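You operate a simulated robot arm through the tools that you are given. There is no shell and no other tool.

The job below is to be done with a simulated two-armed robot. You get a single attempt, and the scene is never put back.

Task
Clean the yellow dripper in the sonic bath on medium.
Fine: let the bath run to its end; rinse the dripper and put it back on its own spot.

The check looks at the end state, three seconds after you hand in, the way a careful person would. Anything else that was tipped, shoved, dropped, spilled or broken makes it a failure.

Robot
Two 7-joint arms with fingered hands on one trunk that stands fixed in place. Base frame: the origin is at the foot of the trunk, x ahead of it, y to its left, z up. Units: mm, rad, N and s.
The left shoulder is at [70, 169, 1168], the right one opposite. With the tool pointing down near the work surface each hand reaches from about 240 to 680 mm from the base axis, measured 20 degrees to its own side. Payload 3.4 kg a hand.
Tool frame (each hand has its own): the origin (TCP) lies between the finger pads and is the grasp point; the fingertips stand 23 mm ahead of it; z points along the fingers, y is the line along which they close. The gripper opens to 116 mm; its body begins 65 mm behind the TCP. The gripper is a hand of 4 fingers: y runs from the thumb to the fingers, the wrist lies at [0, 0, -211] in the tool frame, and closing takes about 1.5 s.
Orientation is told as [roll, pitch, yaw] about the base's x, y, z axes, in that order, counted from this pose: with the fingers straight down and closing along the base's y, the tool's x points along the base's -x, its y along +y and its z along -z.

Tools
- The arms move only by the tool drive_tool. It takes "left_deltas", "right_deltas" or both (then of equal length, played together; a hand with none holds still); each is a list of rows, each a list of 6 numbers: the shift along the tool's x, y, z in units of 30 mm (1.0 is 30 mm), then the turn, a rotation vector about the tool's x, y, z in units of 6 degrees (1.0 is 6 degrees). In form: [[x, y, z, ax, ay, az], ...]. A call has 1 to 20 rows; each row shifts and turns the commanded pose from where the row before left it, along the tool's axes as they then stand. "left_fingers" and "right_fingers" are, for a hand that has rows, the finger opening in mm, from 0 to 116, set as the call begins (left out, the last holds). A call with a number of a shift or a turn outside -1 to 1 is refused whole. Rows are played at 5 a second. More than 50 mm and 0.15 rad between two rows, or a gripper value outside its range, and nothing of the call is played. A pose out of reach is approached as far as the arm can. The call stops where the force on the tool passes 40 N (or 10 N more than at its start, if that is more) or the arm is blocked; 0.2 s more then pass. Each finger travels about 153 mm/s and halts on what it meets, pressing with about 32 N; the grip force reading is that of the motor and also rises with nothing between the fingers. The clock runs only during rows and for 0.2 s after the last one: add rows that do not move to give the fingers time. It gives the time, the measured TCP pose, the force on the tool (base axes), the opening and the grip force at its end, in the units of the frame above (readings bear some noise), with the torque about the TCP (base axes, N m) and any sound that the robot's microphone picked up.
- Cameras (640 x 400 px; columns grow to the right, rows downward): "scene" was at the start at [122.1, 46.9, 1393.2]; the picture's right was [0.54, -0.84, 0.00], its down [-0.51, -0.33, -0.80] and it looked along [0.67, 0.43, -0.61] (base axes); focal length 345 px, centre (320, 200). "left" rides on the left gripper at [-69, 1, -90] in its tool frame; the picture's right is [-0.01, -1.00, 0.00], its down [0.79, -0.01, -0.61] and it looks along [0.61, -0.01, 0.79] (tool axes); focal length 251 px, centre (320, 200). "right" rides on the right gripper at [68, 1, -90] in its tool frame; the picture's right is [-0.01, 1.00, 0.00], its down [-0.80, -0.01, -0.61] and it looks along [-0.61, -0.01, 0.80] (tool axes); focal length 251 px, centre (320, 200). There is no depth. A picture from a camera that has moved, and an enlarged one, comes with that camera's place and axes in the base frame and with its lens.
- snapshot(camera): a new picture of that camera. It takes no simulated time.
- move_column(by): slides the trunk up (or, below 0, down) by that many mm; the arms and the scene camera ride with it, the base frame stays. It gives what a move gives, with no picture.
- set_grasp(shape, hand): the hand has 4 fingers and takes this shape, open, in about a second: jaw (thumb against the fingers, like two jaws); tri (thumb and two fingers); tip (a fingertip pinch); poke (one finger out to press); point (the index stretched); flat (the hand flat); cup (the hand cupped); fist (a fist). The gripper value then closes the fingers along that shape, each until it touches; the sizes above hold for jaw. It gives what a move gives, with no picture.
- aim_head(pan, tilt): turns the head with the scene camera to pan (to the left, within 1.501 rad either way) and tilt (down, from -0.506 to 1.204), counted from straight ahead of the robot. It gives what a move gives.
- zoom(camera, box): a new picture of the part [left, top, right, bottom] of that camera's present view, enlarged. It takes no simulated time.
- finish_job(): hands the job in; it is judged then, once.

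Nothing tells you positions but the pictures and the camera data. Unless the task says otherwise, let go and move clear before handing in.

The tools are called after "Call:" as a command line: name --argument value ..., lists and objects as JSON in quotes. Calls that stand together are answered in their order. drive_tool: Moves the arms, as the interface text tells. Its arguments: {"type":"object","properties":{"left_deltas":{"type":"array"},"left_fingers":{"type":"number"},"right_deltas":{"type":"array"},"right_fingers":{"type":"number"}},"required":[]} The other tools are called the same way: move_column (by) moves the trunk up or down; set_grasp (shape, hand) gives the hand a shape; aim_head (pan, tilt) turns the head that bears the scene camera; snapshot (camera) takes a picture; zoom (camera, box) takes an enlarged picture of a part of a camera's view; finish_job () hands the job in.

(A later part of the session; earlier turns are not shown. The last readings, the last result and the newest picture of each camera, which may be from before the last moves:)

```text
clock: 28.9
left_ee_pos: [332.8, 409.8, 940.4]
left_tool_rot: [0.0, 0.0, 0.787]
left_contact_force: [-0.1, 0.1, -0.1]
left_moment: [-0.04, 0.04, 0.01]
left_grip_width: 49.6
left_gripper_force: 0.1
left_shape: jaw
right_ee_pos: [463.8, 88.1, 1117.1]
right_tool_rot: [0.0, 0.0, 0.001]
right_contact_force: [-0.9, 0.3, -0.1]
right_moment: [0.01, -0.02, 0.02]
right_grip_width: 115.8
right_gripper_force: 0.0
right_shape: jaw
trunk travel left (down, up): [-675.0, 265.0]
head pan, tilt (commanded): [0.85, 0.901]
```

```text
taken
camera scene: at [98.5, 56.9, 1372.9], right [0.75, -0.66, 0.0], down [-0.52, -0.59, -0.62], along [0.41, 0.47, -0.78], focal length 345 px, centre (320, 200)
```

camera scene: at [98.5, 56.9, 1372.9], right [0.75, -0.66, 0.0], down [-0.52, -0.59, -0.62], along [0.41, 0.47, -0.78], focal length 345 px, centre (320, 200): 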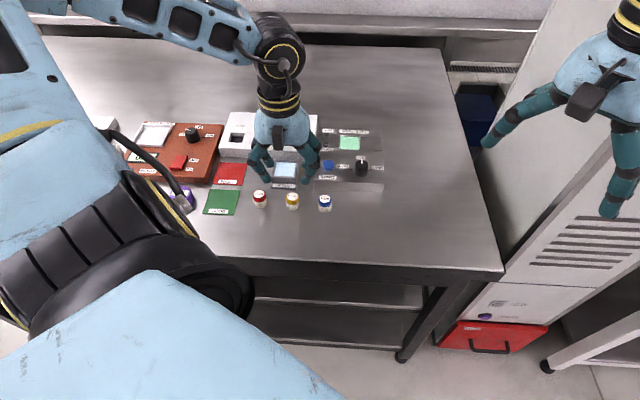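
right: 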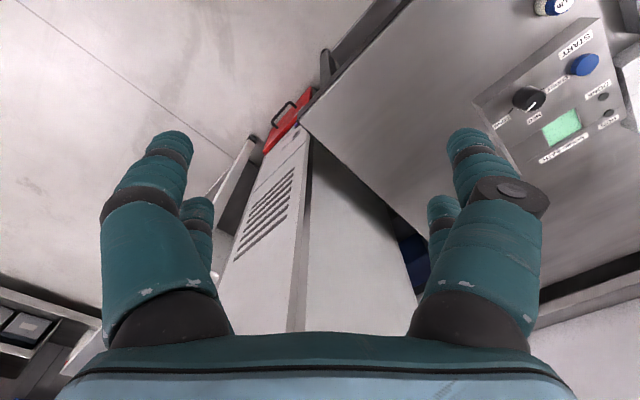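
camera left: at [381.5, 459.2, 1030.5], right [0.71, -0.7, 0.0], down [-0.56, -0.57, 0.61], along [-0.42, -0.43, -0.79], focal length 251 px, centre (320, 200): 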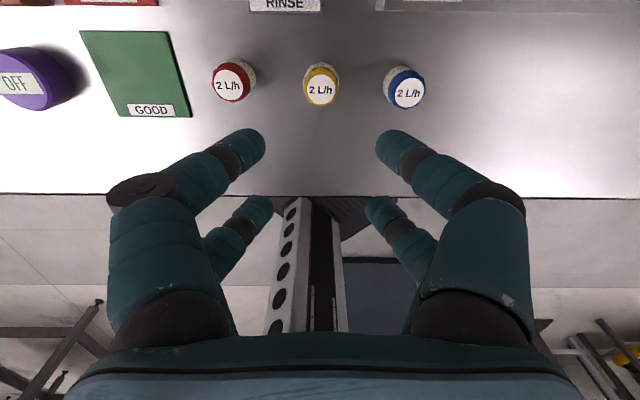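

The yellow dripper sits at tool (-20, 0), lined up with the camera-side pair. I'll descend to about 45 mm above it and check again.

Call:
drive_tool --left_deltas '[[0, 0, 0.667, 0, 0, 0], [0, 0, 0.667, 0, 0, 0], [0, 0, 0.667, 0, 0, 0], [0, 0, 0, 0, 0, 0]]' --left_fingers 50

Call:
snapshot --camera "left"

Call:
zoom --camera "scene" --box '[220, 120, 360, 220]'

```text
clock: 29.9
left_ee_pos: [333.0, 411.4, 881.8]
left_tool_rot: [0.0, 0.0, 0.786]
left_contact_force: [-0.1, -0.5, -0.5]
left_moment: [0.04, -0.04, 0.02]
left_grip_width: 49.3
left_gripper_force: 0.2
left_shape: jaw
right_ee_pos: [464.6, 87.8, 1116.5]
right_tool_rot: [0.0, -0.001, 0.0]
right_contact_force: [-0.2, 0.2, -0.5]
right_moment: [0.05, -0.01, -0.02]
right_grip_width: 115.7
right_gripper_force: 0.0
right_shape: jaw
trunk travel left (down, up): [-675.0, 265.0]
head pan, tilt (commanded): [0.85, 0.901]
```

```text
taken
camera left: at [382.2, 460.2, 970.9], right [0.71, -0.7, 0.0], down [-0.56, -0.57, 0.61], along [-0.42, -0.43, -0.8], focal length 251 px, centre (320, 200)
```

left: 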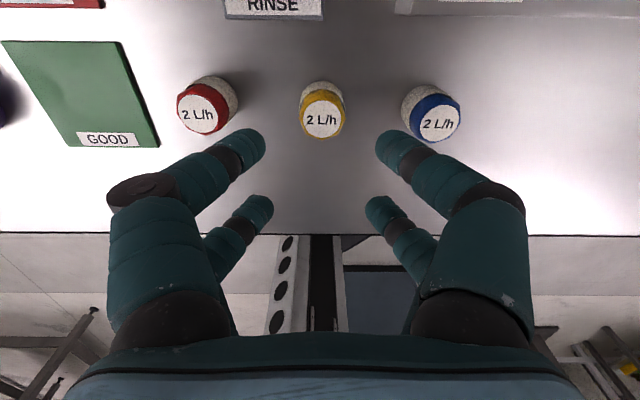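

```text
4.00 times, centred on (290, 170) of scene
camera zoom: at [98.7, 56.8, 1372.9], right [0.75, -0.66, 0.0], down [-0.52, -0.59, -0.62], along [0.41, 0.47, -0.78], focal length 1381 px, centre (440, 320)
```

zoom: 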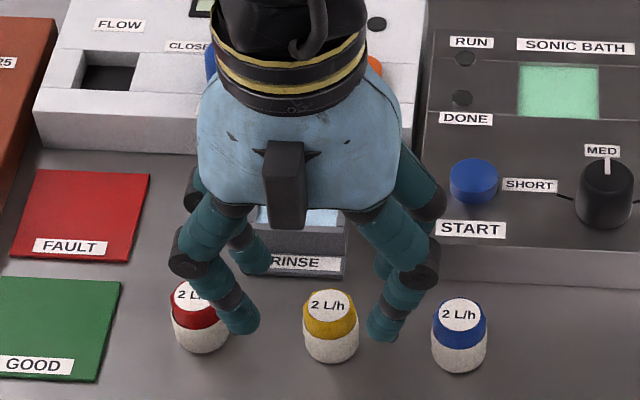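

Alignment is good, within about 1 mm. I'll descend to grasp height with the fingers at 44 mm.

Call:
drive_tool --left_deltas '[[0, 0, 0.433, 0, 0, 0], [0, 0, 0.433, 0, 0, 0], [0, 0, 0.434, 0, 0, 0], [0, 0, 0, 0, 0, 0]]' --left_fingers 44

Call:
snapshot --camera "left"

Call:
zoom --camera "scene" --box '[220, 130, 360, 230]'

```text
clock: 30.9
left_ee_pos: [333.4, 409.6, 842.1]
left_tool_rot: [-0.001, 0.0, 0.785]
left_contact_force: [-0.1, 0.0, -0.9]
left_moment: [-0.01, -0.01, -0.02]
left_grip_width: 44.4
left_gripper_force: 0.0
left_shape: jaw
right_ee_pos: [464.4, 87.1, 1117.4]
right_tool_rot: [0.002, 0.0, 0.0]
right_contact_force: [-0.2, 0.3, 0.7]
right_moment: [0.01, -0.03, -0.01]
right_grip_width: 115.8
right_gripper_force: 0.1
right_shape: jaw
trunk travel left (down, up): [-675.0, 265.0]
head pan, tilt (commanded): [0.85, 0.901]
```

```text
taken
camera left: at [382.7, 459.7, 931.9], right [0.71, -0.7, 0.0], down [-0.56, -0.57, 0.61], along [-0.43, -0.43, -0.79], focal length 251 px, centre (320, 200)
```

left: 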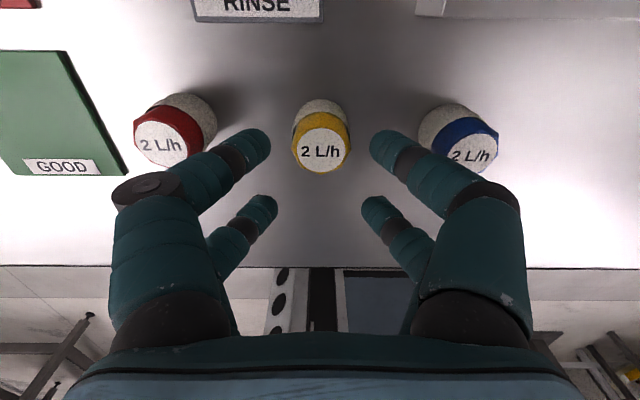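

```text
4.00 times, centred on (290, 180) of scene
camera zoom: at [98.8, 56.9, 1372.9], right [0.75, -0.66, 0.0], down [-0.52, -0.59, -0.62], along [0.41, 0.47, -0.78], focal length 1381 px, centre (440, 280)
```

zoom: 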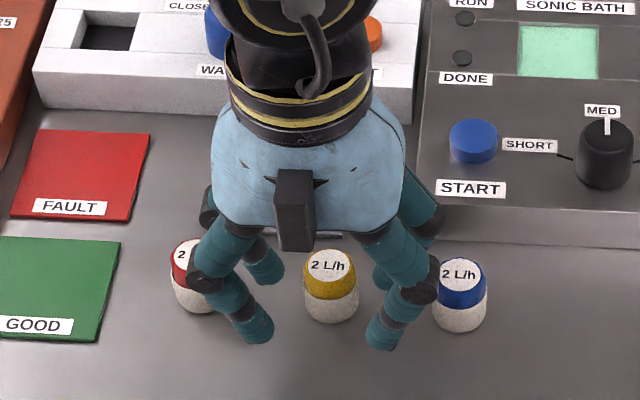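

The fingers straddle the yellow dripper and are clear of both neighbours. Closing on it now.

Call:
drive_tool --left_deltas '[[0, 0, 0, 0, 0, 0], [0, 0, 0, 0, 0, 0], [0, 0, 0, 0, 0, 0], [0, 0, 0, 0, 0, 0], [0, 0, 0, 0, 0, 0], [0, 0, 0, 0, 0, 0], [0, 0, 0, 0, 0, 0]]' --left_fingers 0

Call:
snapshot --camera "left"

Call:
zoom --camera "scene" --box '[220, 130, 360, 230]'

```text
clock: 32.5
left_ee_pos: [333.1, 410.4, 842.2]
left_tool_rot: [0.0, 0.001, 0.784]
left_contact_force: [0.3, -0.7, 0.3]
left_moment: [-0.03, -0.02, -0.02]
left_grip_width: 9.5
left_gripper_force: 31.9
left_shape: jaw
right_ee_pos: [464.5, 88.6, 1117.4]
right_tool_rot: [0.001, 0.001, 0.0]
right_contact_force: [0.4, 0.5, 0.3]
right_moment: [-0.05, 0.01, -0.01]
right_grip_width: 116.1
right_gripper_force: 0.1
right_shape: jaw
trunk travel left (down, up): [-675.0, 265.0]
head pan, tilt (commanded): [0.85, 0.901]
```

```text
taken
camera left: at [382.7, 459.8, 932.0], right [0.71, -0.7, 0.0], down [-0.56, -0.57, 0.61], along [-0.43, -0.43, -0.79], focal length 251 px, centre (320, 200)
```

left: 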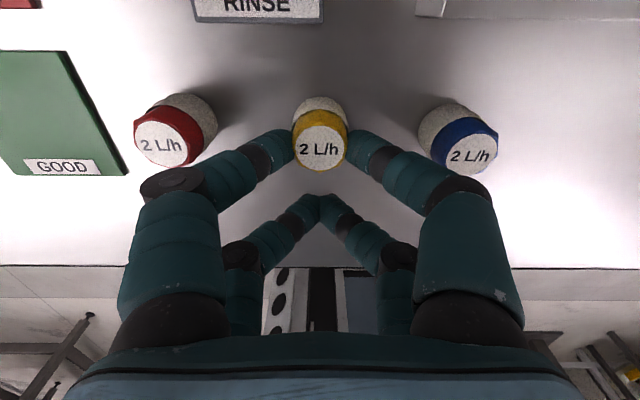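

```text
4.00 times, centred on (290, 180) of scene
camera zoom: at [98.9, 57.0, 1372.8], right [0.75, -0.66, 0.0], down [-0.52, -0.59, -0.62], along [0.41, 0.47, -0.78], focal length 1381 px, centre (440, 280)
```

zoom: 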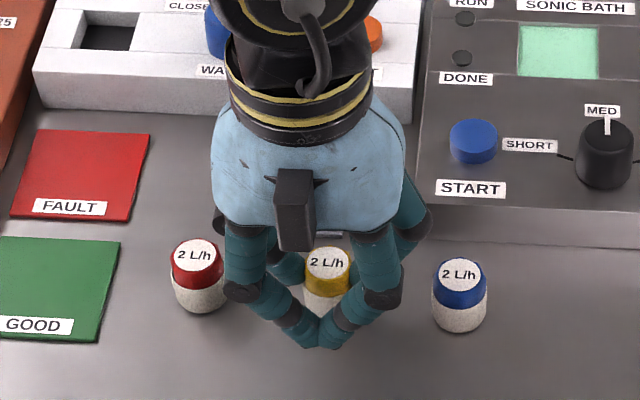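

The dripper is held by the camera-side pair. I'll lift it straight up and check the hold.

Call:
drive_tool --left_deltas '[[0, 0, -0.4, 0, 0, 0], [0, 0, -0.6, 0, 0, 0], [0, 0, -0.8, 0, 0, 0], [0, 0, -0.8, 0, 0, 0], [0, 0, -0.75, 0, 0, 0], [0, 0, 0, 0, 0, 0]]' --left_fingers 0

Call:
snapshot --camera "left"

Call:
snapshot --camera "scene"

```text
clock: 33.9
left_ee_pos: [332.7, 410.3, 943.9]
left_tool_rot: [0.001, 0.0, 0.785]
left_contact_force: [0.4, 0.4, 0.0]
left_moment: [0.0, -0.02, 0.0]
left_grip_width: 9.2
left_gripper_force: 31.5
left_shape: jaw
right_ee_pos: [465.4, 88.1, 1116.1]
right_tool_rot: [0.002, 0.003, 0.001]
right_contact_force: [-0.1, 0.8, -0.9]
right_moment: [-0.01, -0.04, -0.04]
right_grip_width: 116.0
right_gripper_force: 0.0
right_shape: jaw
trunk travel left (down, up): [-675.0, 265.0]
head pan, tilt (commanded): [0.85, 0.901]
```

```text
taken
camera left: at [382.6, 460.2, 1032.6], right [0.71, -0.7, 0.0], down [-0.56, -0.57, 0.61], along [-0.43, -0.43, -0.79], focal length 251 px, centre (320, 200)
```

left: 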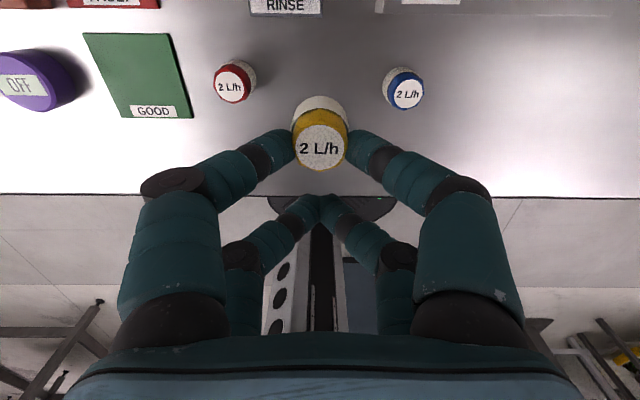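

```text
taken
camera scene: at [99.1, 57.2, 1372.8], right [0.75, -0.66, 0.0], down [-0.52, -0.59, -0.62], along [0.41, 0.47, -0.78], focal length 345 px, centre (320, 200)
```

scene: 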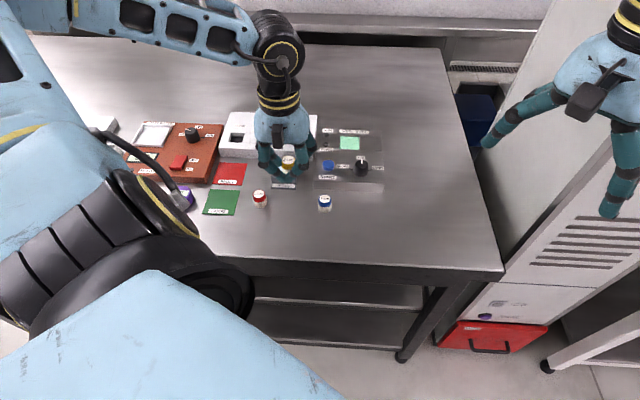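

The dripper is firmly held and both neighbours are untouched. I'll carry it at height to above the bath well, whose centre is at about (549, 465).

Call:
drive_tool --left_deltas '[[-0.715, -0.4746, 0, 0, 0, 0], [-0.715, -0.4746, 0, 0, 0, 0], [-0.715, -0.4746, 0, 0, 0, 0], [-0.715, -0.4746, 0, 0, 0, 0], [-0.715, -0.4746, 0, 0, 0, 0], [-0.715, -0.4746, 0, 0, 0, 0], [-0.715, -0.4746, 0, 0, 0, 0], [-0.715, -0.4746, 0, 0, 0, 0], [0, 0, 0, 0, 0, 0]]' --left_fingers 0

Call:
snapshot --camera "left"

Call:
zoom --camera "scene" --box '[280, 70, 420, 190]'

```text
clock: 35.9
left_ee_pos: [534.8, 451.4, 942.5]
left_tool_rot: [-0.002, 0.0, 0.785]
left_contact_force: [-0.2, -0.3, 0.3]
left_moment: [-0.01, -0.01, 0.0]
left_grip_width: 9.1
left_gripper_force: 31.7
left_shape: jaw
right_ee_pos: [463.7, 89.3, 1117.9]
right_tool_rot: [0.001, 0.0, -0.001]
right_contact_force: [0.2, 1.0, -0.6]
right_moment: [0.02, -0.01, 0.03]
right_grip_width: 116.0
right_gripper_force: 0.1
right_shape: jaw
trunk travel left (down, up): [-675.0, 265.0]
head pan, tilt (commanded): [0.85, 0.901]
```

```text
taken
camera left: at [583.0, 500.9, 1032.5], right [0.71, -0.7, 0.0], down [-0.56, -0.57, 0.61], along [-0.42, -0.43, -0.8], focal length 251 px, centre (320, 200)
```

left: 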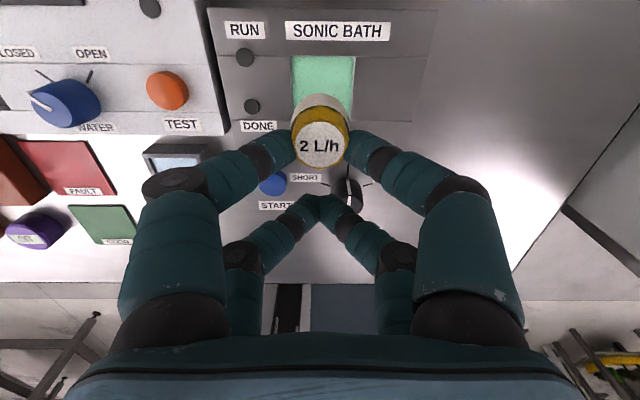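

```text
3.33 times, centred on (350, 130) of scene
camera zoom: at [98.1, 57.2, 1372.9], right [0.75, -0.66, 0.0], down [-0.52, -0.59, -0.62], along [0.41, 0.47, -0.78], focal length 1151 px, centre (220, 433)
```

zoom: 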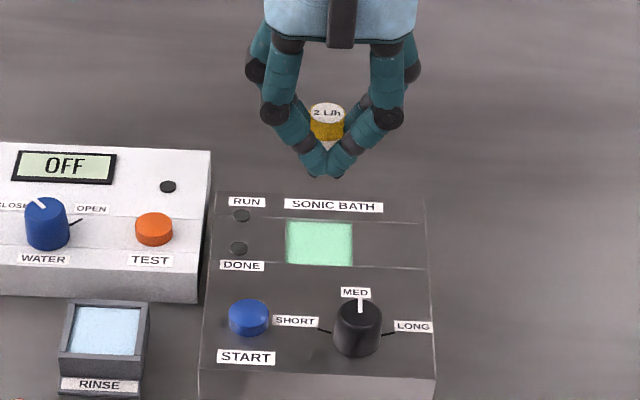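

The dripper hangs above the well, with only a 2 mm offset to correct. I'll trim that and lower until the base is about 10 mm above the rim.

Call:
drive_tool --left_deltas '[[0.05, -0.067, 0, 0, 0, 0], [0, 0, 0.56, 0, 0, 0], [0, 0, 0.56, 0, 0, 0], [0, 0, 0.56, 0, 0, 0], [0, 0, 0.56, 0, 0, 0], [0, 0, 0, 0, 0, 0]]' --left_fingers 0

Call:
snapshot --camera "left"

Call:
zoom --camera "scene" --box '[300, 90, 400, 170]'

```text
clock: 37.3
left_ee_pos: [534.6, 448.6, 874.3]
left_tool_rot: [0.0, -0.001, 0.785]
left_contact_force: [0.1, -0.3, -0.3]
left_moment: [-0.02, -0.01, 0.02]
left_grip_width: 9.2
left_gripper_force: 32.1
left_shape: jaw
right_ee_pos: [465.1, 88.1, 1117.7]
right_tool_rot: [0.0, 0.002, 0.001]
right_contact_force: [0.6, -0.1, -0.2]
right_moment: [0.01, 0.04, -0.01]
right_grip_width: 115.7
right_gripper_force: 0.0
right_shape: jaw
trunk travel left (down, up): [-675.0, 265.0]
head pan, tilt (commanded): [0.85, 0.901]
```

```text
taken
camera left: at [584.2, 498.3, 964.7], right [0.71, -0.7, 0.0], down [-0.56, -0.57, 0.61], along [-0.42, -0.43, -0.8], focal length 251 px, centre (320, 200)
```

left: 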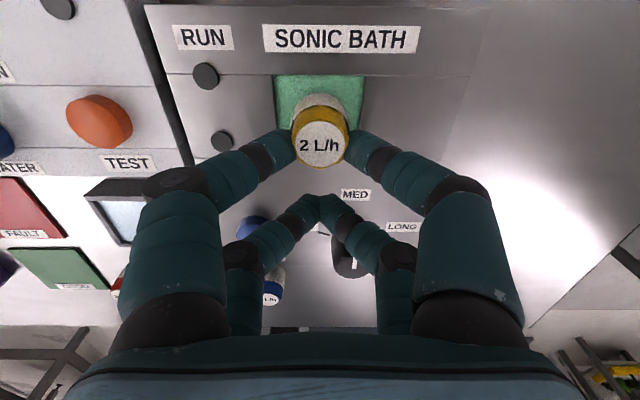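

```text
5.00 times, centred on (350, 130) of scene
camera zoom: at [98.7, 56.9, 1372.9], right [0.75, -0.66, 0.0], down [-0.52, -0.59, -0.62], along [0.41, 0.47, -0.78], focal length 1727 px, centre (170, 550)
```

zoom: 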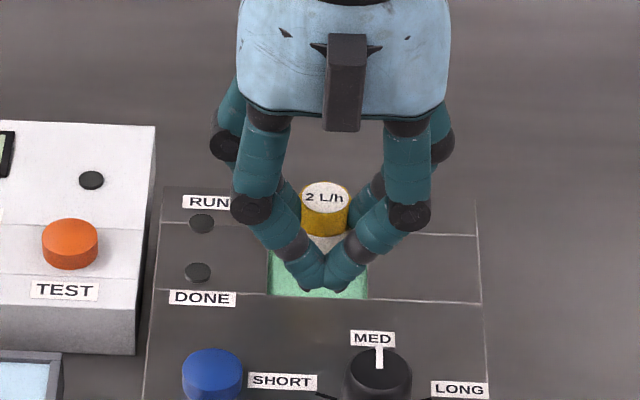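

The dripper is centred over the well from both views. I'll lower it gradually into the bath while watching the force.

Call:
drive_tool --left_deltas '[[0, 0, 0.2, 0, 0, 0], [0, 0, 0.2, 0, 0, 0], [0, 0, 0.15, 0, 0, 0], [0, 0, 0, 0, 0, 0]]' --left_fingers 0

Call:
snapshot --camera "left"

Call:
zoom --camera "scene" --box '[300, 90, 400, 170]'

```text
clock: 38.3
left_ee_pos: [535.1, 449.3, 858.1]
left_tool_rot: [0.0, -0.003, 0.786]
left_contact_force: [-1.1, -0.4, 0.6]
left_moment: [0.02, 0.02, 0.03]
left_grip_width: 9.3
left_gripper_force: 31.3
left_shape: jaw
right_ee_pos: [464.5, 87.7, 1117.1]
right_tool_rot: [0.0, -0.002, 0.002]
right_contact_force: [-0.6, 0.2, -0.3]
right_moment: [0.04, -0.03, 0.0]
right_grip_width: 115.8
right_gripper_force: 0.1
right_shape: jaw
trunk travel left (down, up): [-675.0, 265.0]
head pan, tilt (commanded): [0.85, 0.901]
```

```text
taken
camera left: at [583.9, 498.4, 948.4], right [0.71, -0.7, 0.0], down [-0.56, -0.57, 0.61], along [-0.43, -0.43, -0.79], focal length 251 px, centre (320, 200)
```

left: 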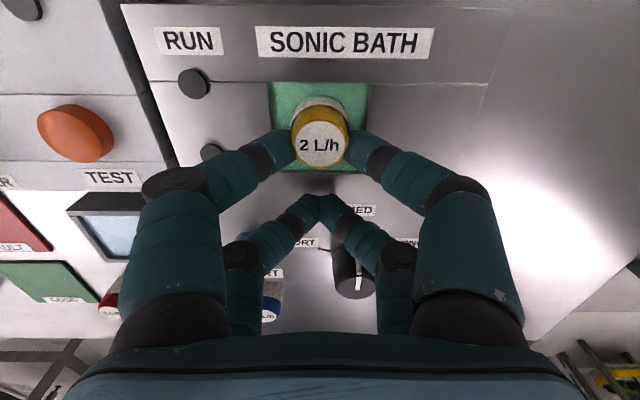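

```text
5.00 times, centred on (350, 130) of scene
camera zoom: at [98.9, 57.1, 1372.8], right [0.75, -0.66, 0.0], down [-0.52, -0.59, -0.62], along [0.41, 0.47, -0.78], focal length 1727 px, centre (170, 550)
```

zoom: 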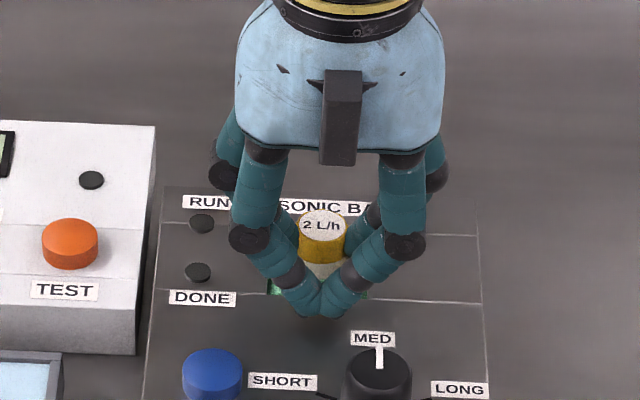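

The dripper's base is now in the well with no contact so far. I'll lower a little more.

Call:
drive_tool --left_deltas '[[0, 0, 0.06, 0, 0, 0], [0, 0, 0.05, 0, 0, 0], [0, 0, 0.04, 0, 0, 0], [0, 0, 0, 0, 0, 0]]' --left_fingers 0

Call:
zoom --camera "left" --box '[220, 60, 420, 220]'

```text
clock: 39.3
left_ee_pos: [533.6, 447.9, 857.4]
left_tool_rot: [-0.001, -0.004, 0.785]
left_contact_force: [2.9, 3.9, 19.2]
left_moment: [0.32, -0.33, -0.01]
left_grip_width: 9.8
left_gripper_force: 32.4
left_shape: jaw
right_ee_pos: [463.7, 86.0, 1118.6]
right_tool_rot: [0.002, -0.003, 0.0]
right_contact_force: [1.0, 0.2, 0.2]
right_moment: [0.03, -0.02, -0.01]
right_grip_width: 115.8
right_gripper_force: 0.1
right_shape: jaw
trunk travel left (down, up): [-675.0, 265.0]
head pan, tilt (commanded): [0.85, 0.901]
```

```text
2.50 times, centred on (320, 140) of left
camera zoom: at [582.4, 497.1, 946.8], right [0.71, -0.7, 0.0], down [-0.56, -0.57, 0.6], along [-0.42, -0.43, -0.8], focal length 629 px, centre (320, 350)
```

zoom: 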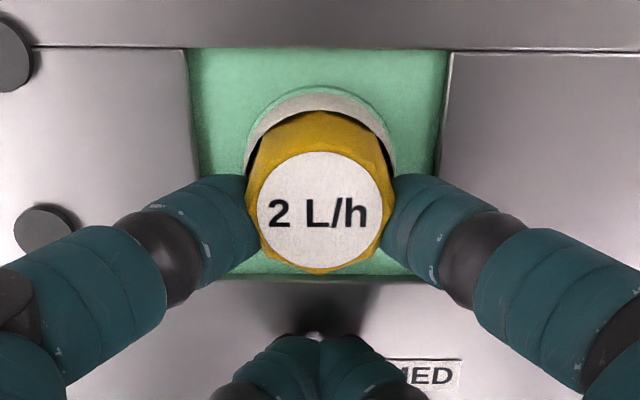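

The force centre shows that the dripper's base has reached the bottom of the shallow well. I'll ease the pressure, then let go.

Call:
drive_tool --left_deltas '[[0, 0, -0.11, 0, 0, 0], [0, 0, 0, 0, 0, 0]]' --left_fingers 0

Call:
drive_tool --left_deltas '[[0, 0, 0, 0, 0, 0], [0, 0, 0, 0, 0, 0], [0, 0, 0, 0, 0, 0], [0, 0, 0, 0, 0, 0]]' --left_fingers 46

Call:
zoom --camera "left" --box '[220, 60, 420, 220]'

```text
clock: 39.9
left_ee_pos: [533.8, 447.3, 857.9]
left_tool_rot: [0.003, 0.0, 0.787]
left_contact_force: [0.1, -2.4, 6.8]
left_moment: [0.07, -0.08, -0.03]
left_grip_width: 9.7
left_gripper_force: 31.8
left_shape: jaw
right_ee_pos: [464.8, 86.1, 1115.5]
right_tool_rot: [0.002, 0.0, 0.0]
right_contact_force: [-0.4, -0.1, 0.6]
right_moment: [0.01, 0.01, 0.01]
right_grip_width: 115.9
right_gripper_force: 0.0
right_shape: jaw
trunk travel left (down, up): [-675.0, 265.0]
head pan, tilt (commanded): [0.85, 0.901]
```

```text
clock: 40.9
left_ee_pos: [534.3, 450.3, 857.4]
left_tool_rot: [0.0, -0.002, 0.786]
left_contact_force: [-0.7, -0.9, 0.3]
left_moment: [-0.05, 0.01, 0.0]
left_grip_width: 45.3
left_gripper_force: 0.1
left_shape: jaw
right_ee_pos: [464.1, 88.0, 1117.0]
right_tool_rot: [-0.002, 0.002, 0.0]
right_contact_force: [-0.1, 0.0, -0.3]
right_moment: [0.01, 0.01, -0.01]
right_grip_width: 115.6
right_gripper_force: 0.1
right_shape: jaw
trunk travel left (down, up): [-675.0, 265.0]
head pan, tilt (commanded): [0.85, 0.901]
```

```text
2.50 times, centred on (320, 140) of left
camera zoom: at [583.4, 498.6, 946.8], right [0.71, -0.7, 0.0], down [-0.56, -0.57, 0.61], along [-0.43, -0.43, -0.79], focal length 629 px, centre (320, 350)
```

zoom: 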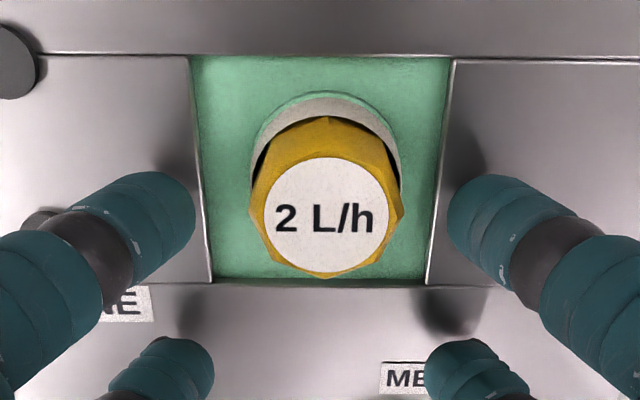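

The dripper stands upright in the bath. I'll lift clear, close the fingers in the air, and move above START.

Call:
drive_tool --left_deltas '[[0, 0, -0.4, 0, 0, 0], [0, 0, -0.6, 0, 0, 0], [0, 0, -0.7, 0, 0, 0], [0, 0, -0.7, 0, 0, 0], [0, 0, -0.6, 0, 0, 0], [0, 0, 0, 0, 0, 0]]' --left_fingers 46

Call:
drive_tool --left_deltas '[[0.675, 0.386, 0, 0, 0, 0], [0.675, 0.386, 0, 0, 0, 0], [0.675, 0.386, 0, 0, 0, 0], [0.675, 0.386, 0, 0, 0, 0], [0, 0, 0, 0, 0, 0], [0, 0, 0, 0, 0, 0]]' --left_fingers 0

Call:
snapshot --camera "left"

Call:
zoom --camera "scene" --box '[280, 90, 400, 190]'

```text
clock: 42.3
left_ee_pos: [534.9, 448.0, 948.3]
left_tool_rot: [-0.001, -0.001, 0.786]
left_contact_force: [0.4, -0.3, 0.6]
left_moment: [-0.01, -0.01, -0.02]
left_grip_width: 45.5
left_gripper_force: 0.0
left_shape: jaw
right_ee_pos: [464.4, 88.5, 1116.9]
right_tool_rot: [0.0, 0.001, -0.001]
right_contact_force: [0.5, 0.5, 0.0]
right_moment: [-0.05, 0.02, 0.01]
right_grip_width: 116.1
right_gripper_force: 0.0
right_shape: jaw
trunk travel left (down, up): [-675.0, 265.0]
head pan, tilt (commanded): [0.85, 0.901]
```

```text
clock: 43.7
left_ee_pos: [443.7, 423.9, 946.6]
left_tool_rot: [0.001, -0.001, 0.786]
left_contact_force: [-0.2, -0.4, 0.2]
left_moment: [-0.01, -0.01, -0.01]
left_grip_width: 0.0
left_gripper_force: 32.1
left_shape: jaw
right_ee_pos: [465.8, 86.9, 1117.3]
right_tool_rot: [0.001, 0.0, 0.0]
right_contact_force: [0.8, -0.1, -0.6]
right_moment: [-0.02, -0.02, 0.05]
right_grip_width: 115.9
right_gripper_force: 0.0
right_shape: jaw
trunk travel left (down, up): [-675.0, 265.0]
head pan, tilt (commanded): [0.85, 0.901]
```

```text
taken
camera left: at [493.5, 473.6, 1037.6], right [0.71, -0.7, 0.0], down [-0.56, -0.57, 0.61], along [-0.42, -0.43, -0.79], focal length 251 px, centre (320, 200)
```

left: 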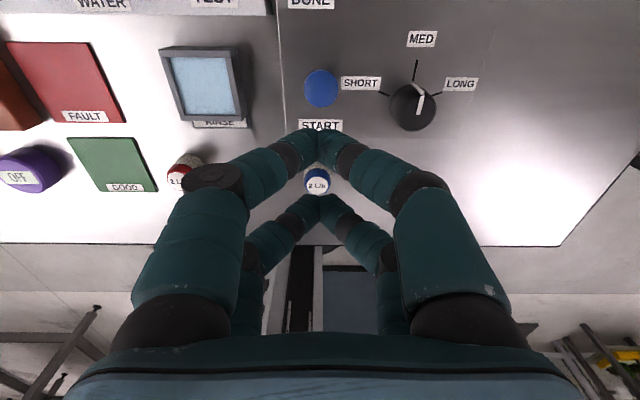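

```text
4.00 times, centred on (340, 140) of scene
camera zoom: at [98.8, 57.0, 1372.8], right [0.75, -0.66, 0.0], down [-0.52, -0.59, -0.62], along [0.41, 0.47, -0.78], focal length 1381 px, centre (240, 440)
```

zoom: 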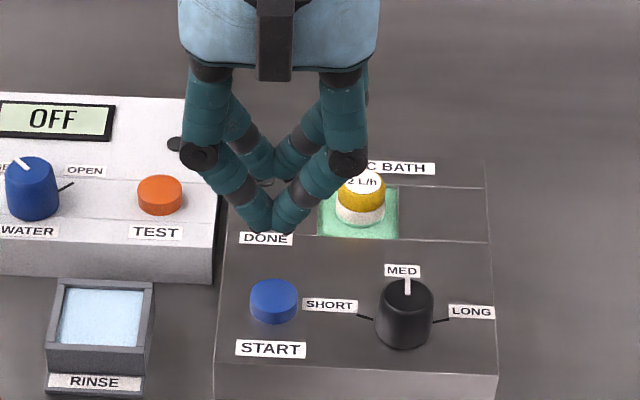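

START is directly below the closed camera-side fingertips. I'll check the knob pointer, then descend to just above the button.

Call:
zoom --camera "left" --box '[280, 20, 500, 160]'

Call:
drive_tool --left_deltas '[[0, 0, 0.68, 0, 0, 0], [0, 0, 0.68, 0, 0, 0], [0, 0, 0.68, 0, 0, 0], [0, 0, 0.6, 0, 0, 0], [0, 0, 0, 0, 0, 0]]' --left_fingers 0

Call:
snapshot --camera "left"

Call:
zoom --camera "scene" --box '[280, 110, 400, 210]'

```text
2.86 times, centred on (390, 90) of left
camera zoom: at [493.5, 473.6, 1037.6], right [0.71, -0.7, 0.0], down [-0.56, -0.57, 0.61], along [-0.42, -0.43, -0.79], focal length 718 px, centre (120, 514)
```

zoom: 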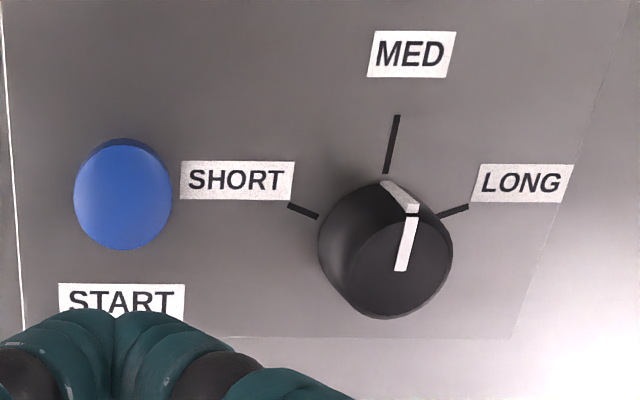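

```text
clock: 44.9
left_ee_pos: [444.5, 423.9, 868.1]
left_tool_rot: [0.0, 0.0, 0.785]
left_contact_force: [-0.2, 0.0, -0.5]
left_moment: [0.02, 0.03, 0.01]
left_grip_width: 0.0
left_gripper_force: 32.0
left_shape: jaw
right_ee_pos: [463.6, 88.2, 1117.2]
right_tool_rot: [0.0, -0.002, 0.0]
right_contact_force: [-0.2, 0.0, -0.4]
right_moment: [0.01, 0.03, 0.04]
right_grip_width: 115.7
right_gripper_force: 0.1
right_shape: jaw
trunk travel left (down, up): [-675.0, 265.0]
head pan, tilt (commanded): [0.85, 0.901]
```

```text
taken
camera left: at [493.7, 473.7, 957.0], right [0.71, -0.7, 0.0], down [-0.56, -0.57, 0.61], along [-0.42, -0.43, -0.8], focal length 251 px, centre (320, 200)
```

left: 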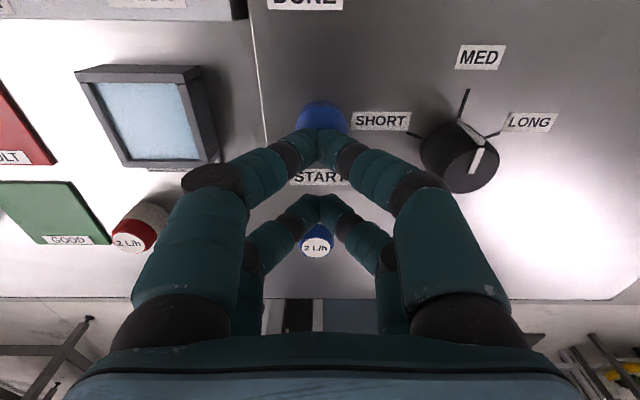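

```text
4.00 times, centred on (340, 160) of scene
camera zoom: at [98.5, 56.8, 1372.9], right [0.75, -0.66, 0.0], down [-0.52, -0.59, -0.62], along [0.41, 0.47, -0.78], focal length 1381 px, centre (240, 360)
```

zoom: 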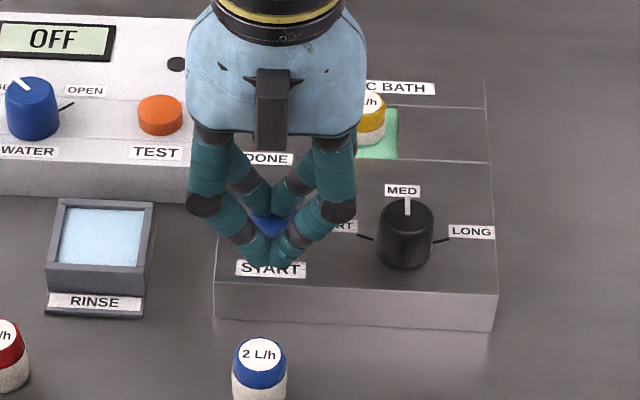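

The pointer lines up with MED and the tips are over START. Pressing gently.

Call:
drive_tool --left_deltas '[[0, 0, 0.1, 0, 0, 0], [0, 0, 0.1, 0, 0, 0], [0, 0, 0.1, 0, 0, 0], [0, 0, 0, 0, 0, 0]]' --left_fingers 0

Call:
zoom --camera "scene" --box '[280, 110, 400, 210]'

```text
clock: 45.9
left_ee_pos: [444.7, 423.5, 861.0]
left_tool_rot: [-0.002, -0.001, 0.786]
left_contact_force: [-0.1, 2.7, 8.6]
left_moment: [0.23, -0.09, 0.01]
left_grip_width: 0.0
left_gripper_force: 31.9
left_shape: jaw
right_ee_pos: [464.7, 87.6, 1118.1]
right_tool_rot: [-0.002, -0.001, 0.0]
right_contact_force: [-0.2, 0.1, -1.0]
right_moment: [-0.02, -0.01, -0.01]
right_grip_width: 115.8
right_gripper_force: 0.1
right_shape: jaw
trunk travel left (down, up): [-675.0, 265.0]
head pan, tilt (commanded): [0.85, 0.901]
heard: click
```

```text
4.00 times, centred on (340, 160) of scene
camera zoom: at [98.0, 56.5, 1373.0], right [0.75, -0.66, 0.0], down [-0.52, -0.59, -0.62], along [0.41, 0.47, -0.78], focal length 1381 px, centre (240, 360)
```

zoom: 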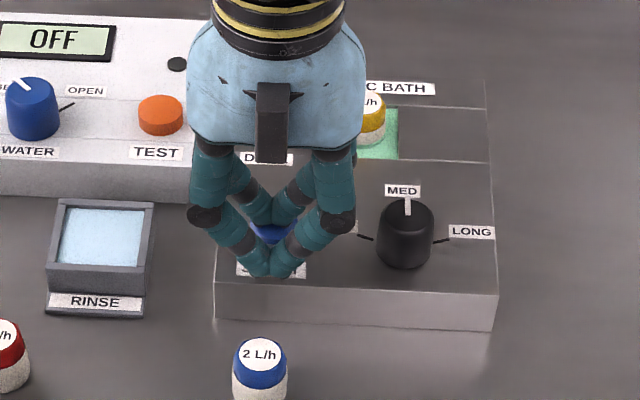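

A click was heard, so the button went down. I'll lift off and look at the RUN lamp.

Call:
drive_tool --left_deltas '[[0, 0, -0.5, 0, 0, 0], [0, 0, -0.7, 0, 0, 0], [0, 0, -0.8, 0, 0, 0], [0, 0, -0.8, 0, 0, 0], [0.5, 0.7, 0, 0, 0, 0], [0.5, 0.7, 0, 0, 0, 0], [0, 0, 0, 0, 0, 0]]' --left_fingers 46

Call:
zoom --camera "scene" --box '[280, 90, 400, 190]'

Call:
snapshot --camera "left"

```text
clock: 47.5
left_ee_pos: [394.1, 432.2, 943.0]
left_tool_rot: [-0.001, 0.001, 0.785]
left_contact_force: [0.8, 0.6, -0.3]
left_moment: [-0.02, 0.01, 0.01]
left_grip_width: 45.5
left_gripper_force: 0.1
left_shape: jaw
right_ee_pos: [465.7, 86.3, 1117.1]
right_tool_rot: [0.001, 0.001, 0.001]
right_contact_force: [-0.3, -0.3, 0.7]
right_moment: [0.0, 0.0, 0.02]
right_grip_width: 115.7
right_gripper_force: 0.1
right_shape: jaw
trunk travel left (down, up): [-675.0, 265.0]
head pan, tilt (commanded): [0.85, 0.901]
```

```text
4.00 times, centred on (340, 140) of scene
camera zoom: at [99.8, 56.5, 1372.8], right [0.75, -0.66, 0.0], down [-0.52, -0.59, -0.62], along [0.41, 0.47, -0.78], focal length 1381 px, centre (240, 440)
```

zoom: 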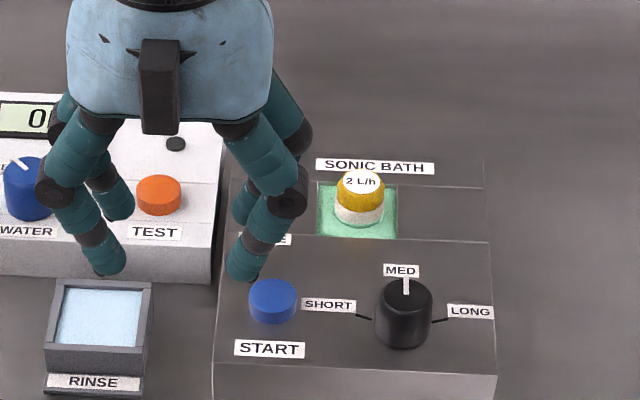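

```text
taken
camera left: at [443.1, 482.6, 1032.3], right [0.71, -0.7, 0.0], down [-0.56, -0.57, 0.61], along [-0.43, -0.43, -0.79], focal length 251 px, centre (320, 200)
```

left: 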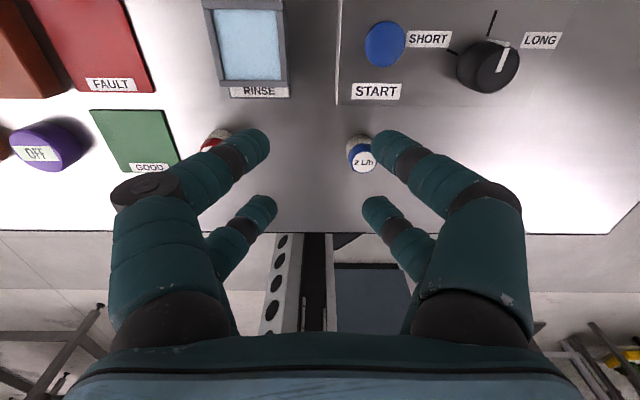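

The hand hides the lamps in this view, so I'll move it further left and look again.

Call:
drive_tool --left_deltas '[[0.676, 0.55, -0.2, 0, 0, 0], [0.676, 0.55, -0.2, 0, 0, 0], [0.676, 0.55, -0.2, 0, 0, 0], [0, 0, 0, 0, 0, 0]]' --left_fingers 46

Call:
zoom --camera "scene" --box '[280, 90, 400, 190]'

```text
clock: 48.5
left_ee_pos: [316.2, 424.8, 963.0]
left_tool_rot: [-0.001, 0.0, 0.784]
left_contact_force: [-0.6, 0.4, -0.6]
left_moment: [0.03, -0.02, -0.01]
left_grip_width: 45.4
left_gripper_force: 0.2
left_shape: jaw
right_ee_pos: [465.3, 87.0, 1116.0]
right_tool_rot: [0.001, 0.0, 0.0]
right_contact_force: [-0.3, -0.5, -0.4]
right_moment: [0.01, 0.0, 0.02]
right_grip_width: 116.1
right_gripper_force: 0.1
right_shape: jaw
trunk travel left (down, up): [-675.0, 265.0]
head pan, tilt (commanded): [0.85, 0.901]
```

```text
4.00 times, centred on (340, 140) of scene
camera zoom: at [99.3, 57.2, 1372.8], right [0.75, -0.66, 0.0], down [-0.52, -0.59, -0.62], along [0.41, 0.47, -0.78], focal length 1381 px, centre (240, 440)
```

zoom: 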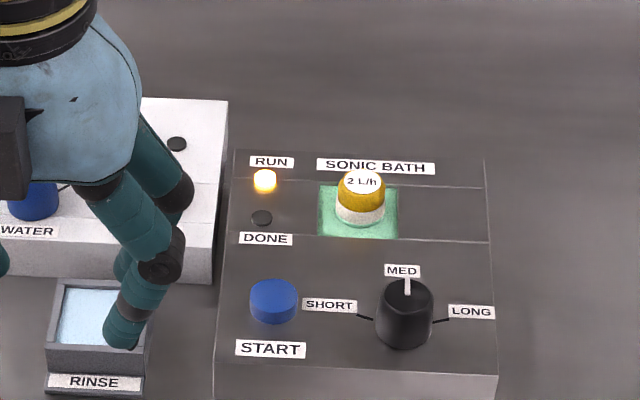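

The RUN lamp is lit, so the bath is running. I'll hold still and check for DONE, using the time to measure the rinse tray.

Call:
drive_tool --left_deltas '[[0, 0, 0, 0, 0, 0], [0, 0, 0, 0, 0, 0], [0, 0, 0, 0, 0, 0], [0, 0, 0, 0, 0, 0], [0, 0, 0, 0, 0, 0], [0, 0, 0, 0, 0, 0], [0, 0, 0, 0, 0, 0], [0, 0, 0, 0, 0, 0], [0, 0, 0, 0, 0, 0], [0, 0, 0, 0, 0, 0], [0, 0, 0, 0, 0, 0], [0, 0, 0, 0, 0, 0], [0, 0, 0, 0, 0, 0], [0, 0, 0, 0, 0, 0], [0, 0, 0, 0, 0, 0], [0, 0, 0, 0, 0, 0], [0, 0, 0, 0, 0, 0], [0, 0, 0, 0, 0, 0], [0, 0, 0, 0, 0, 0], [0, 0, 0, 0, 0, 0]]'

Call:
zoom --camera "scene" --box '[280, 90, 400, 190]'

Call:
snapshot --camera "left"

```text
clock: 52.7
left_ee_pos: [316.8, 423.7, 961.5]
left_tool_rot: [-0.001, 0.0, 0.785]
left_contact_force: [-0.4, -1.0, 0.3]
left_moment: [0.0, -0.02, -0.01]
left_grip_width: 45.5
left_gripper_force: 0.1
left_shape: jaw
right_ee_pos: [465.4, 88.4, 1116.8]
right_tool_rot: [-0.001, 0.0, 0.0]
right_contact_force: [-0.1, -0.6, -0.4]
right_moment: [0.01, -0.04, -0.01]
right_grip_width: 115.9
right_gripper_force: 0.0
right_shape: jaw
trunk travel left (down, up): [-675.0, 265.0]
head pan, tilt (commanded): [0.85, 0.901]
```

```text
4.00 times, centred on (340, 140) of scene
camera zoom: at [98.8, 57.0, 1372.8], right [0.75, -0.66, 0.0], down [-0.52, -0.59, -0.62], along [0.41, 0.47, -0.78], focal length 1381 px, centre (240, 440)
```

zoom: 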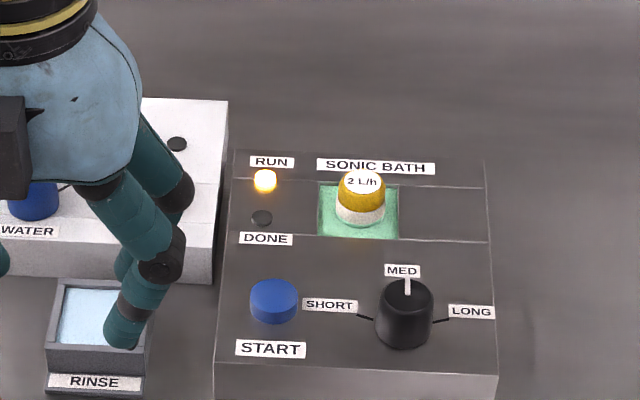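

```text
taken
camera left: at [365.5, 473.2, 1050.9], right [0.71, -0.7, 0.0], down [-0.56, -0.57, 0.61], along [-0.43, -0.43, -0.79], focal length 251 px, centre (320, 200)
```

left: 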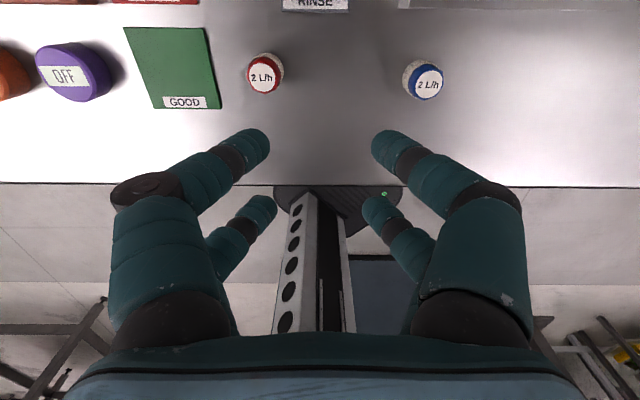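

Still running, with no DONE yet. The rinse tray's water centre comes out near (388, 502, 817). I'll keep waiting.

Call:
drive_tool --left_deltas '[[0, 0, 0, 0, 0, 0], [0, 0, 0, 0, 0, 0], [0, 0, 0, 0, 0, 0], [0, 0, 0, 0, 0, 0], [0, 0, 0, 0, 0, 0], [0, 0, 0, 0, 0, 0], [0, 0, 0, 0, 0, 0], [0, 0, 0, 0, 0, 0], [0, 0, 0, 0, 0, 0], [0, 0, 0, 0, 0, 0], [0, 0, 0, 0, 0, 0], [0, 0, 0, 0, 0, 0], [0, 0, 0, 0, 0, 0], [0, 0, 0, 0, 0, 0], [0, 0, 0, 0, 0, 0], [0, 0, 0, 0, 0, 0], [0, 0, 0, 0, 0, 0], [0, 0, 0, 0, 0, 0], [0, 0, 0, 0, 0, 0], [0, 0, 0, 0, 0, 0]]'

Call:
zoom --camera "scene" --box '[280, 90, 400, 190]'

Call:
drive_tool --left_deltas '[[0, 0, 0, 0, 0, 0], [0, 0, 0, 0, 0, 0], [0, 0, 0, 0, 0, 0], [0, 0, 0, 0, 0, 0], [0, 0, 0, 0, 0, 0], [0, 0, 0, 0, 0, 0], [0, 0, 0, 0, 0, 0], [0, 0, 0, 0, 0, 0], [0, 0, 0, 0, 0, 0], [0, 0, 0, 0, 0, 0], [0, 0, 0, 0, 0, 0], [0, 0, 0, 0, 0, 0], [0, 0, 0, 0, 0, 0], [0, 0, 0, 0, 0, 0], [0, 0, 0, 0, 0, 0], [0, 0, 0, 0, 0, 0], [0, 0, 0, 0, 0, 0], [0, 0, 0, 0, 0, 0], [0, 0, 0, 0, 0, 0], [0, 0, 0, 0, 0, 0]]'

Call:
zoom --camera "scene" --box '[280, 90, 400, 190]'

```text
clock: 56.9
left_ee_pos: [317.0, 424.1, 961.0]
left_tool_rot: [0.0, 0.001, 0.788]
left_contact_force: [-0.6, 0.1, 0.0]
left_moment: [-0.01, 0.0, 0.02]
left_grip_width: 45.6
left_gripper_force: 0.1
left_shape: jaw
right_ee_pos: [465.6, 88.9, 1117.0]
right_tool_rot: [0.0, 0.0, 0.0]
right_contact_force: [1.2, -0.4, -0.2]
right_moment: [-0.02, 0.02, 0.01]
right_grip_width: 115.9
right_gripper_force: 0.0
right_shape: jaw
trunk travel left (down, up): [-675.0, 265.0]
head pan, tilt (commanded): [0.85, 0.901]
```

```text
4.00 times, centred on (340, 140) of scene
camera zoom: at [98.8, 57.0, 1372.8], right [0.75, -0.66, 0.0], down [-0.52, -0.59, -0.62], along [0.41, 0.47, -0.78], focal length 1381 px, centre (240, 440)
```

zoom: 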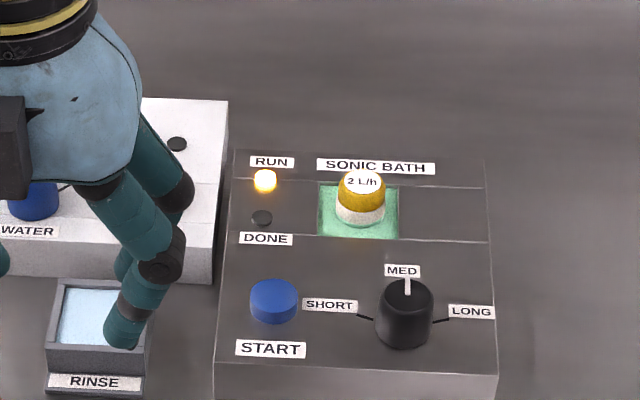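

```text
clock: 61.1
left_ee_pos: [316.9, 424.3, 961.4]
left_tool_rot: [0.0, 0.0, 0.786]
left_contact_force: [0.1, -0.1, 0.2]
left_moment: [0.0, -0.03, 0.01]
left_grip_width: 45.7
left_gripper_force: 0.0
left_shape: jaw
right_ee_pos: [465.3, 88.5, 1116.1]
right_tool_rot: [0.0, -0.001, 0.001]
right_contact_force: [0.0, 0.1, -0.3]
right_moment: [0.0, 0.03, -0.04]
right_grip_width: 115.9
right_gripper_force: 0.1
right_shape: jaw
trunk travel left (down, up): [-675.0, 265.0]
head pan, tilt (commanded): [0.85, 0.901]
```

```text
4.00 times, centred on (340, 140) of scene
camera zoom: at [98.8, 57.0, 1372.8], right [0.75, -0.66, 0.0], down [-0.52, -0.59, -0.62], along [0.41, 0.47, -0.78], focal length 1381 px, centre (240, 440)
```

zoom: 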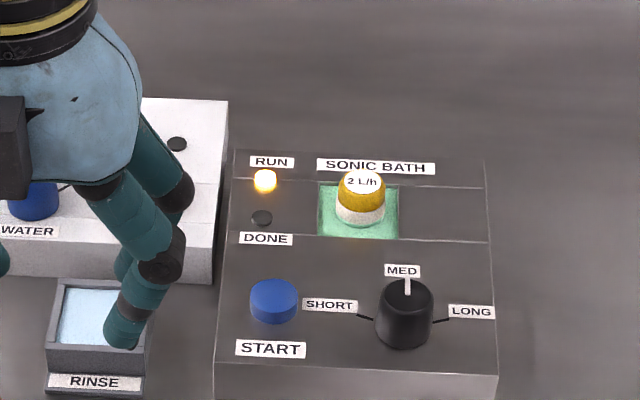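

Still running. While I wait, I'll place the hand above the rinse tray, at height, to measure it closely.

Call:
drive_tool --left_deltas '[[-0.713, 0.041, 0, 0, 0, 0], [-0.713, 0.041, 0, 0, 0, 0], [-0.713, 0.041, 0, 0, 0, 0], [-0.713, 0.041, 0, 0, 0, 0], [0, 0, 0, 0, 0, 0], [0, 0, 0, 0, 0, 0], [0, 0, 0, 0, 0, 0], [0, 0, 0, 0, 0, 0], [0, 0, 0, 0, 0, 0], [0, 0, 0, 0, 0, 0], [0, 0, 0, 0, 0, 0], [0, 0, 0, 0, 0, 0]]'

Call:
snapshot --camera "left"

Call:
snapshot --camera "scene"

Call:
zoom --camera "left" --box '[240, 20, 400, 140]'

```text
clock: 63.7
left_ee_pos: [372.6, 487.0, 961.6]
left_tool_rot: [-0.001, 0.0, 0.785]
left_contact_force: [0.5, 0.1, -0.4]
left_moment: [-0.01, 0.02, 0.04]
left_grip_width: 45.8
left_gripper_force: 0.2
left_shape: jaw
right_ee_pos: [465.0, 87.7, 1116.5]
right_tool_rot: [0.0, 0.0, 0.0]
right_contact_force: [-0.7, -0.5, -0.2]
right_moment: [-0.02, -0.01, 0.02]
right_grip_width: 116.0
right_gripper_force: 0.0
right_shape: jaw
trunk travel left (down, up): [-675.0, 265.0]
head pan, tilt (commanded): [0.85, 0.901]
```

```text
taken
camera left: at [421.6, 537.8, 1051.0], right [0.71, -0.7, 0.0], down [-0.56, -0.57, 0.61], along [-0.43, -0.43, -0.79], focal length 251 px, centre (320, 200)
```

left: 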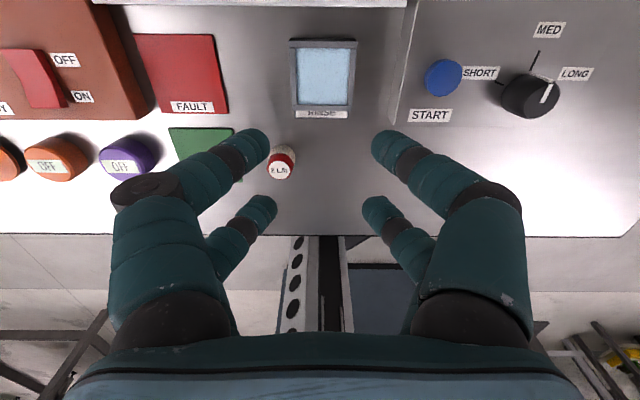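

```text
taken
camera scene: at [98.9, 57.0, 1372.8], right [0.75, -0.66, 0.0], down [-0.52, -0.59, -0.62], along [0.41, 0.47, -0.78], focal length 345 px, centre (320, 200)
```

scene: 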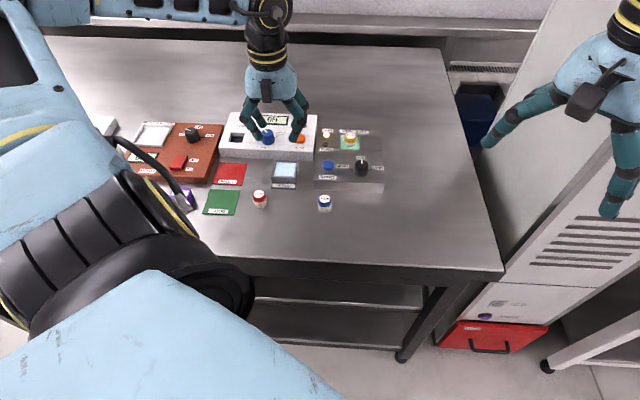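

```text
3.33 times, centred on (320, 80) of left
camera zoom: at [421.6, 537.8, 1051.0], right [0.71, -0.7, 0.0], down [-0.56, -0.57, 0.61], along [-0.43, -0.43, -0.79], focal length 838 px, centre (320, 600)
```

zoom: 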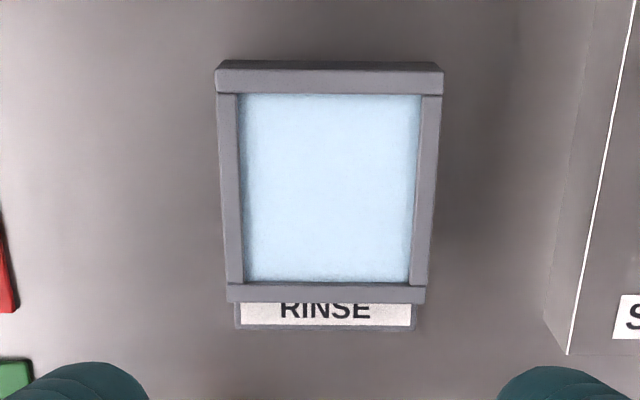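

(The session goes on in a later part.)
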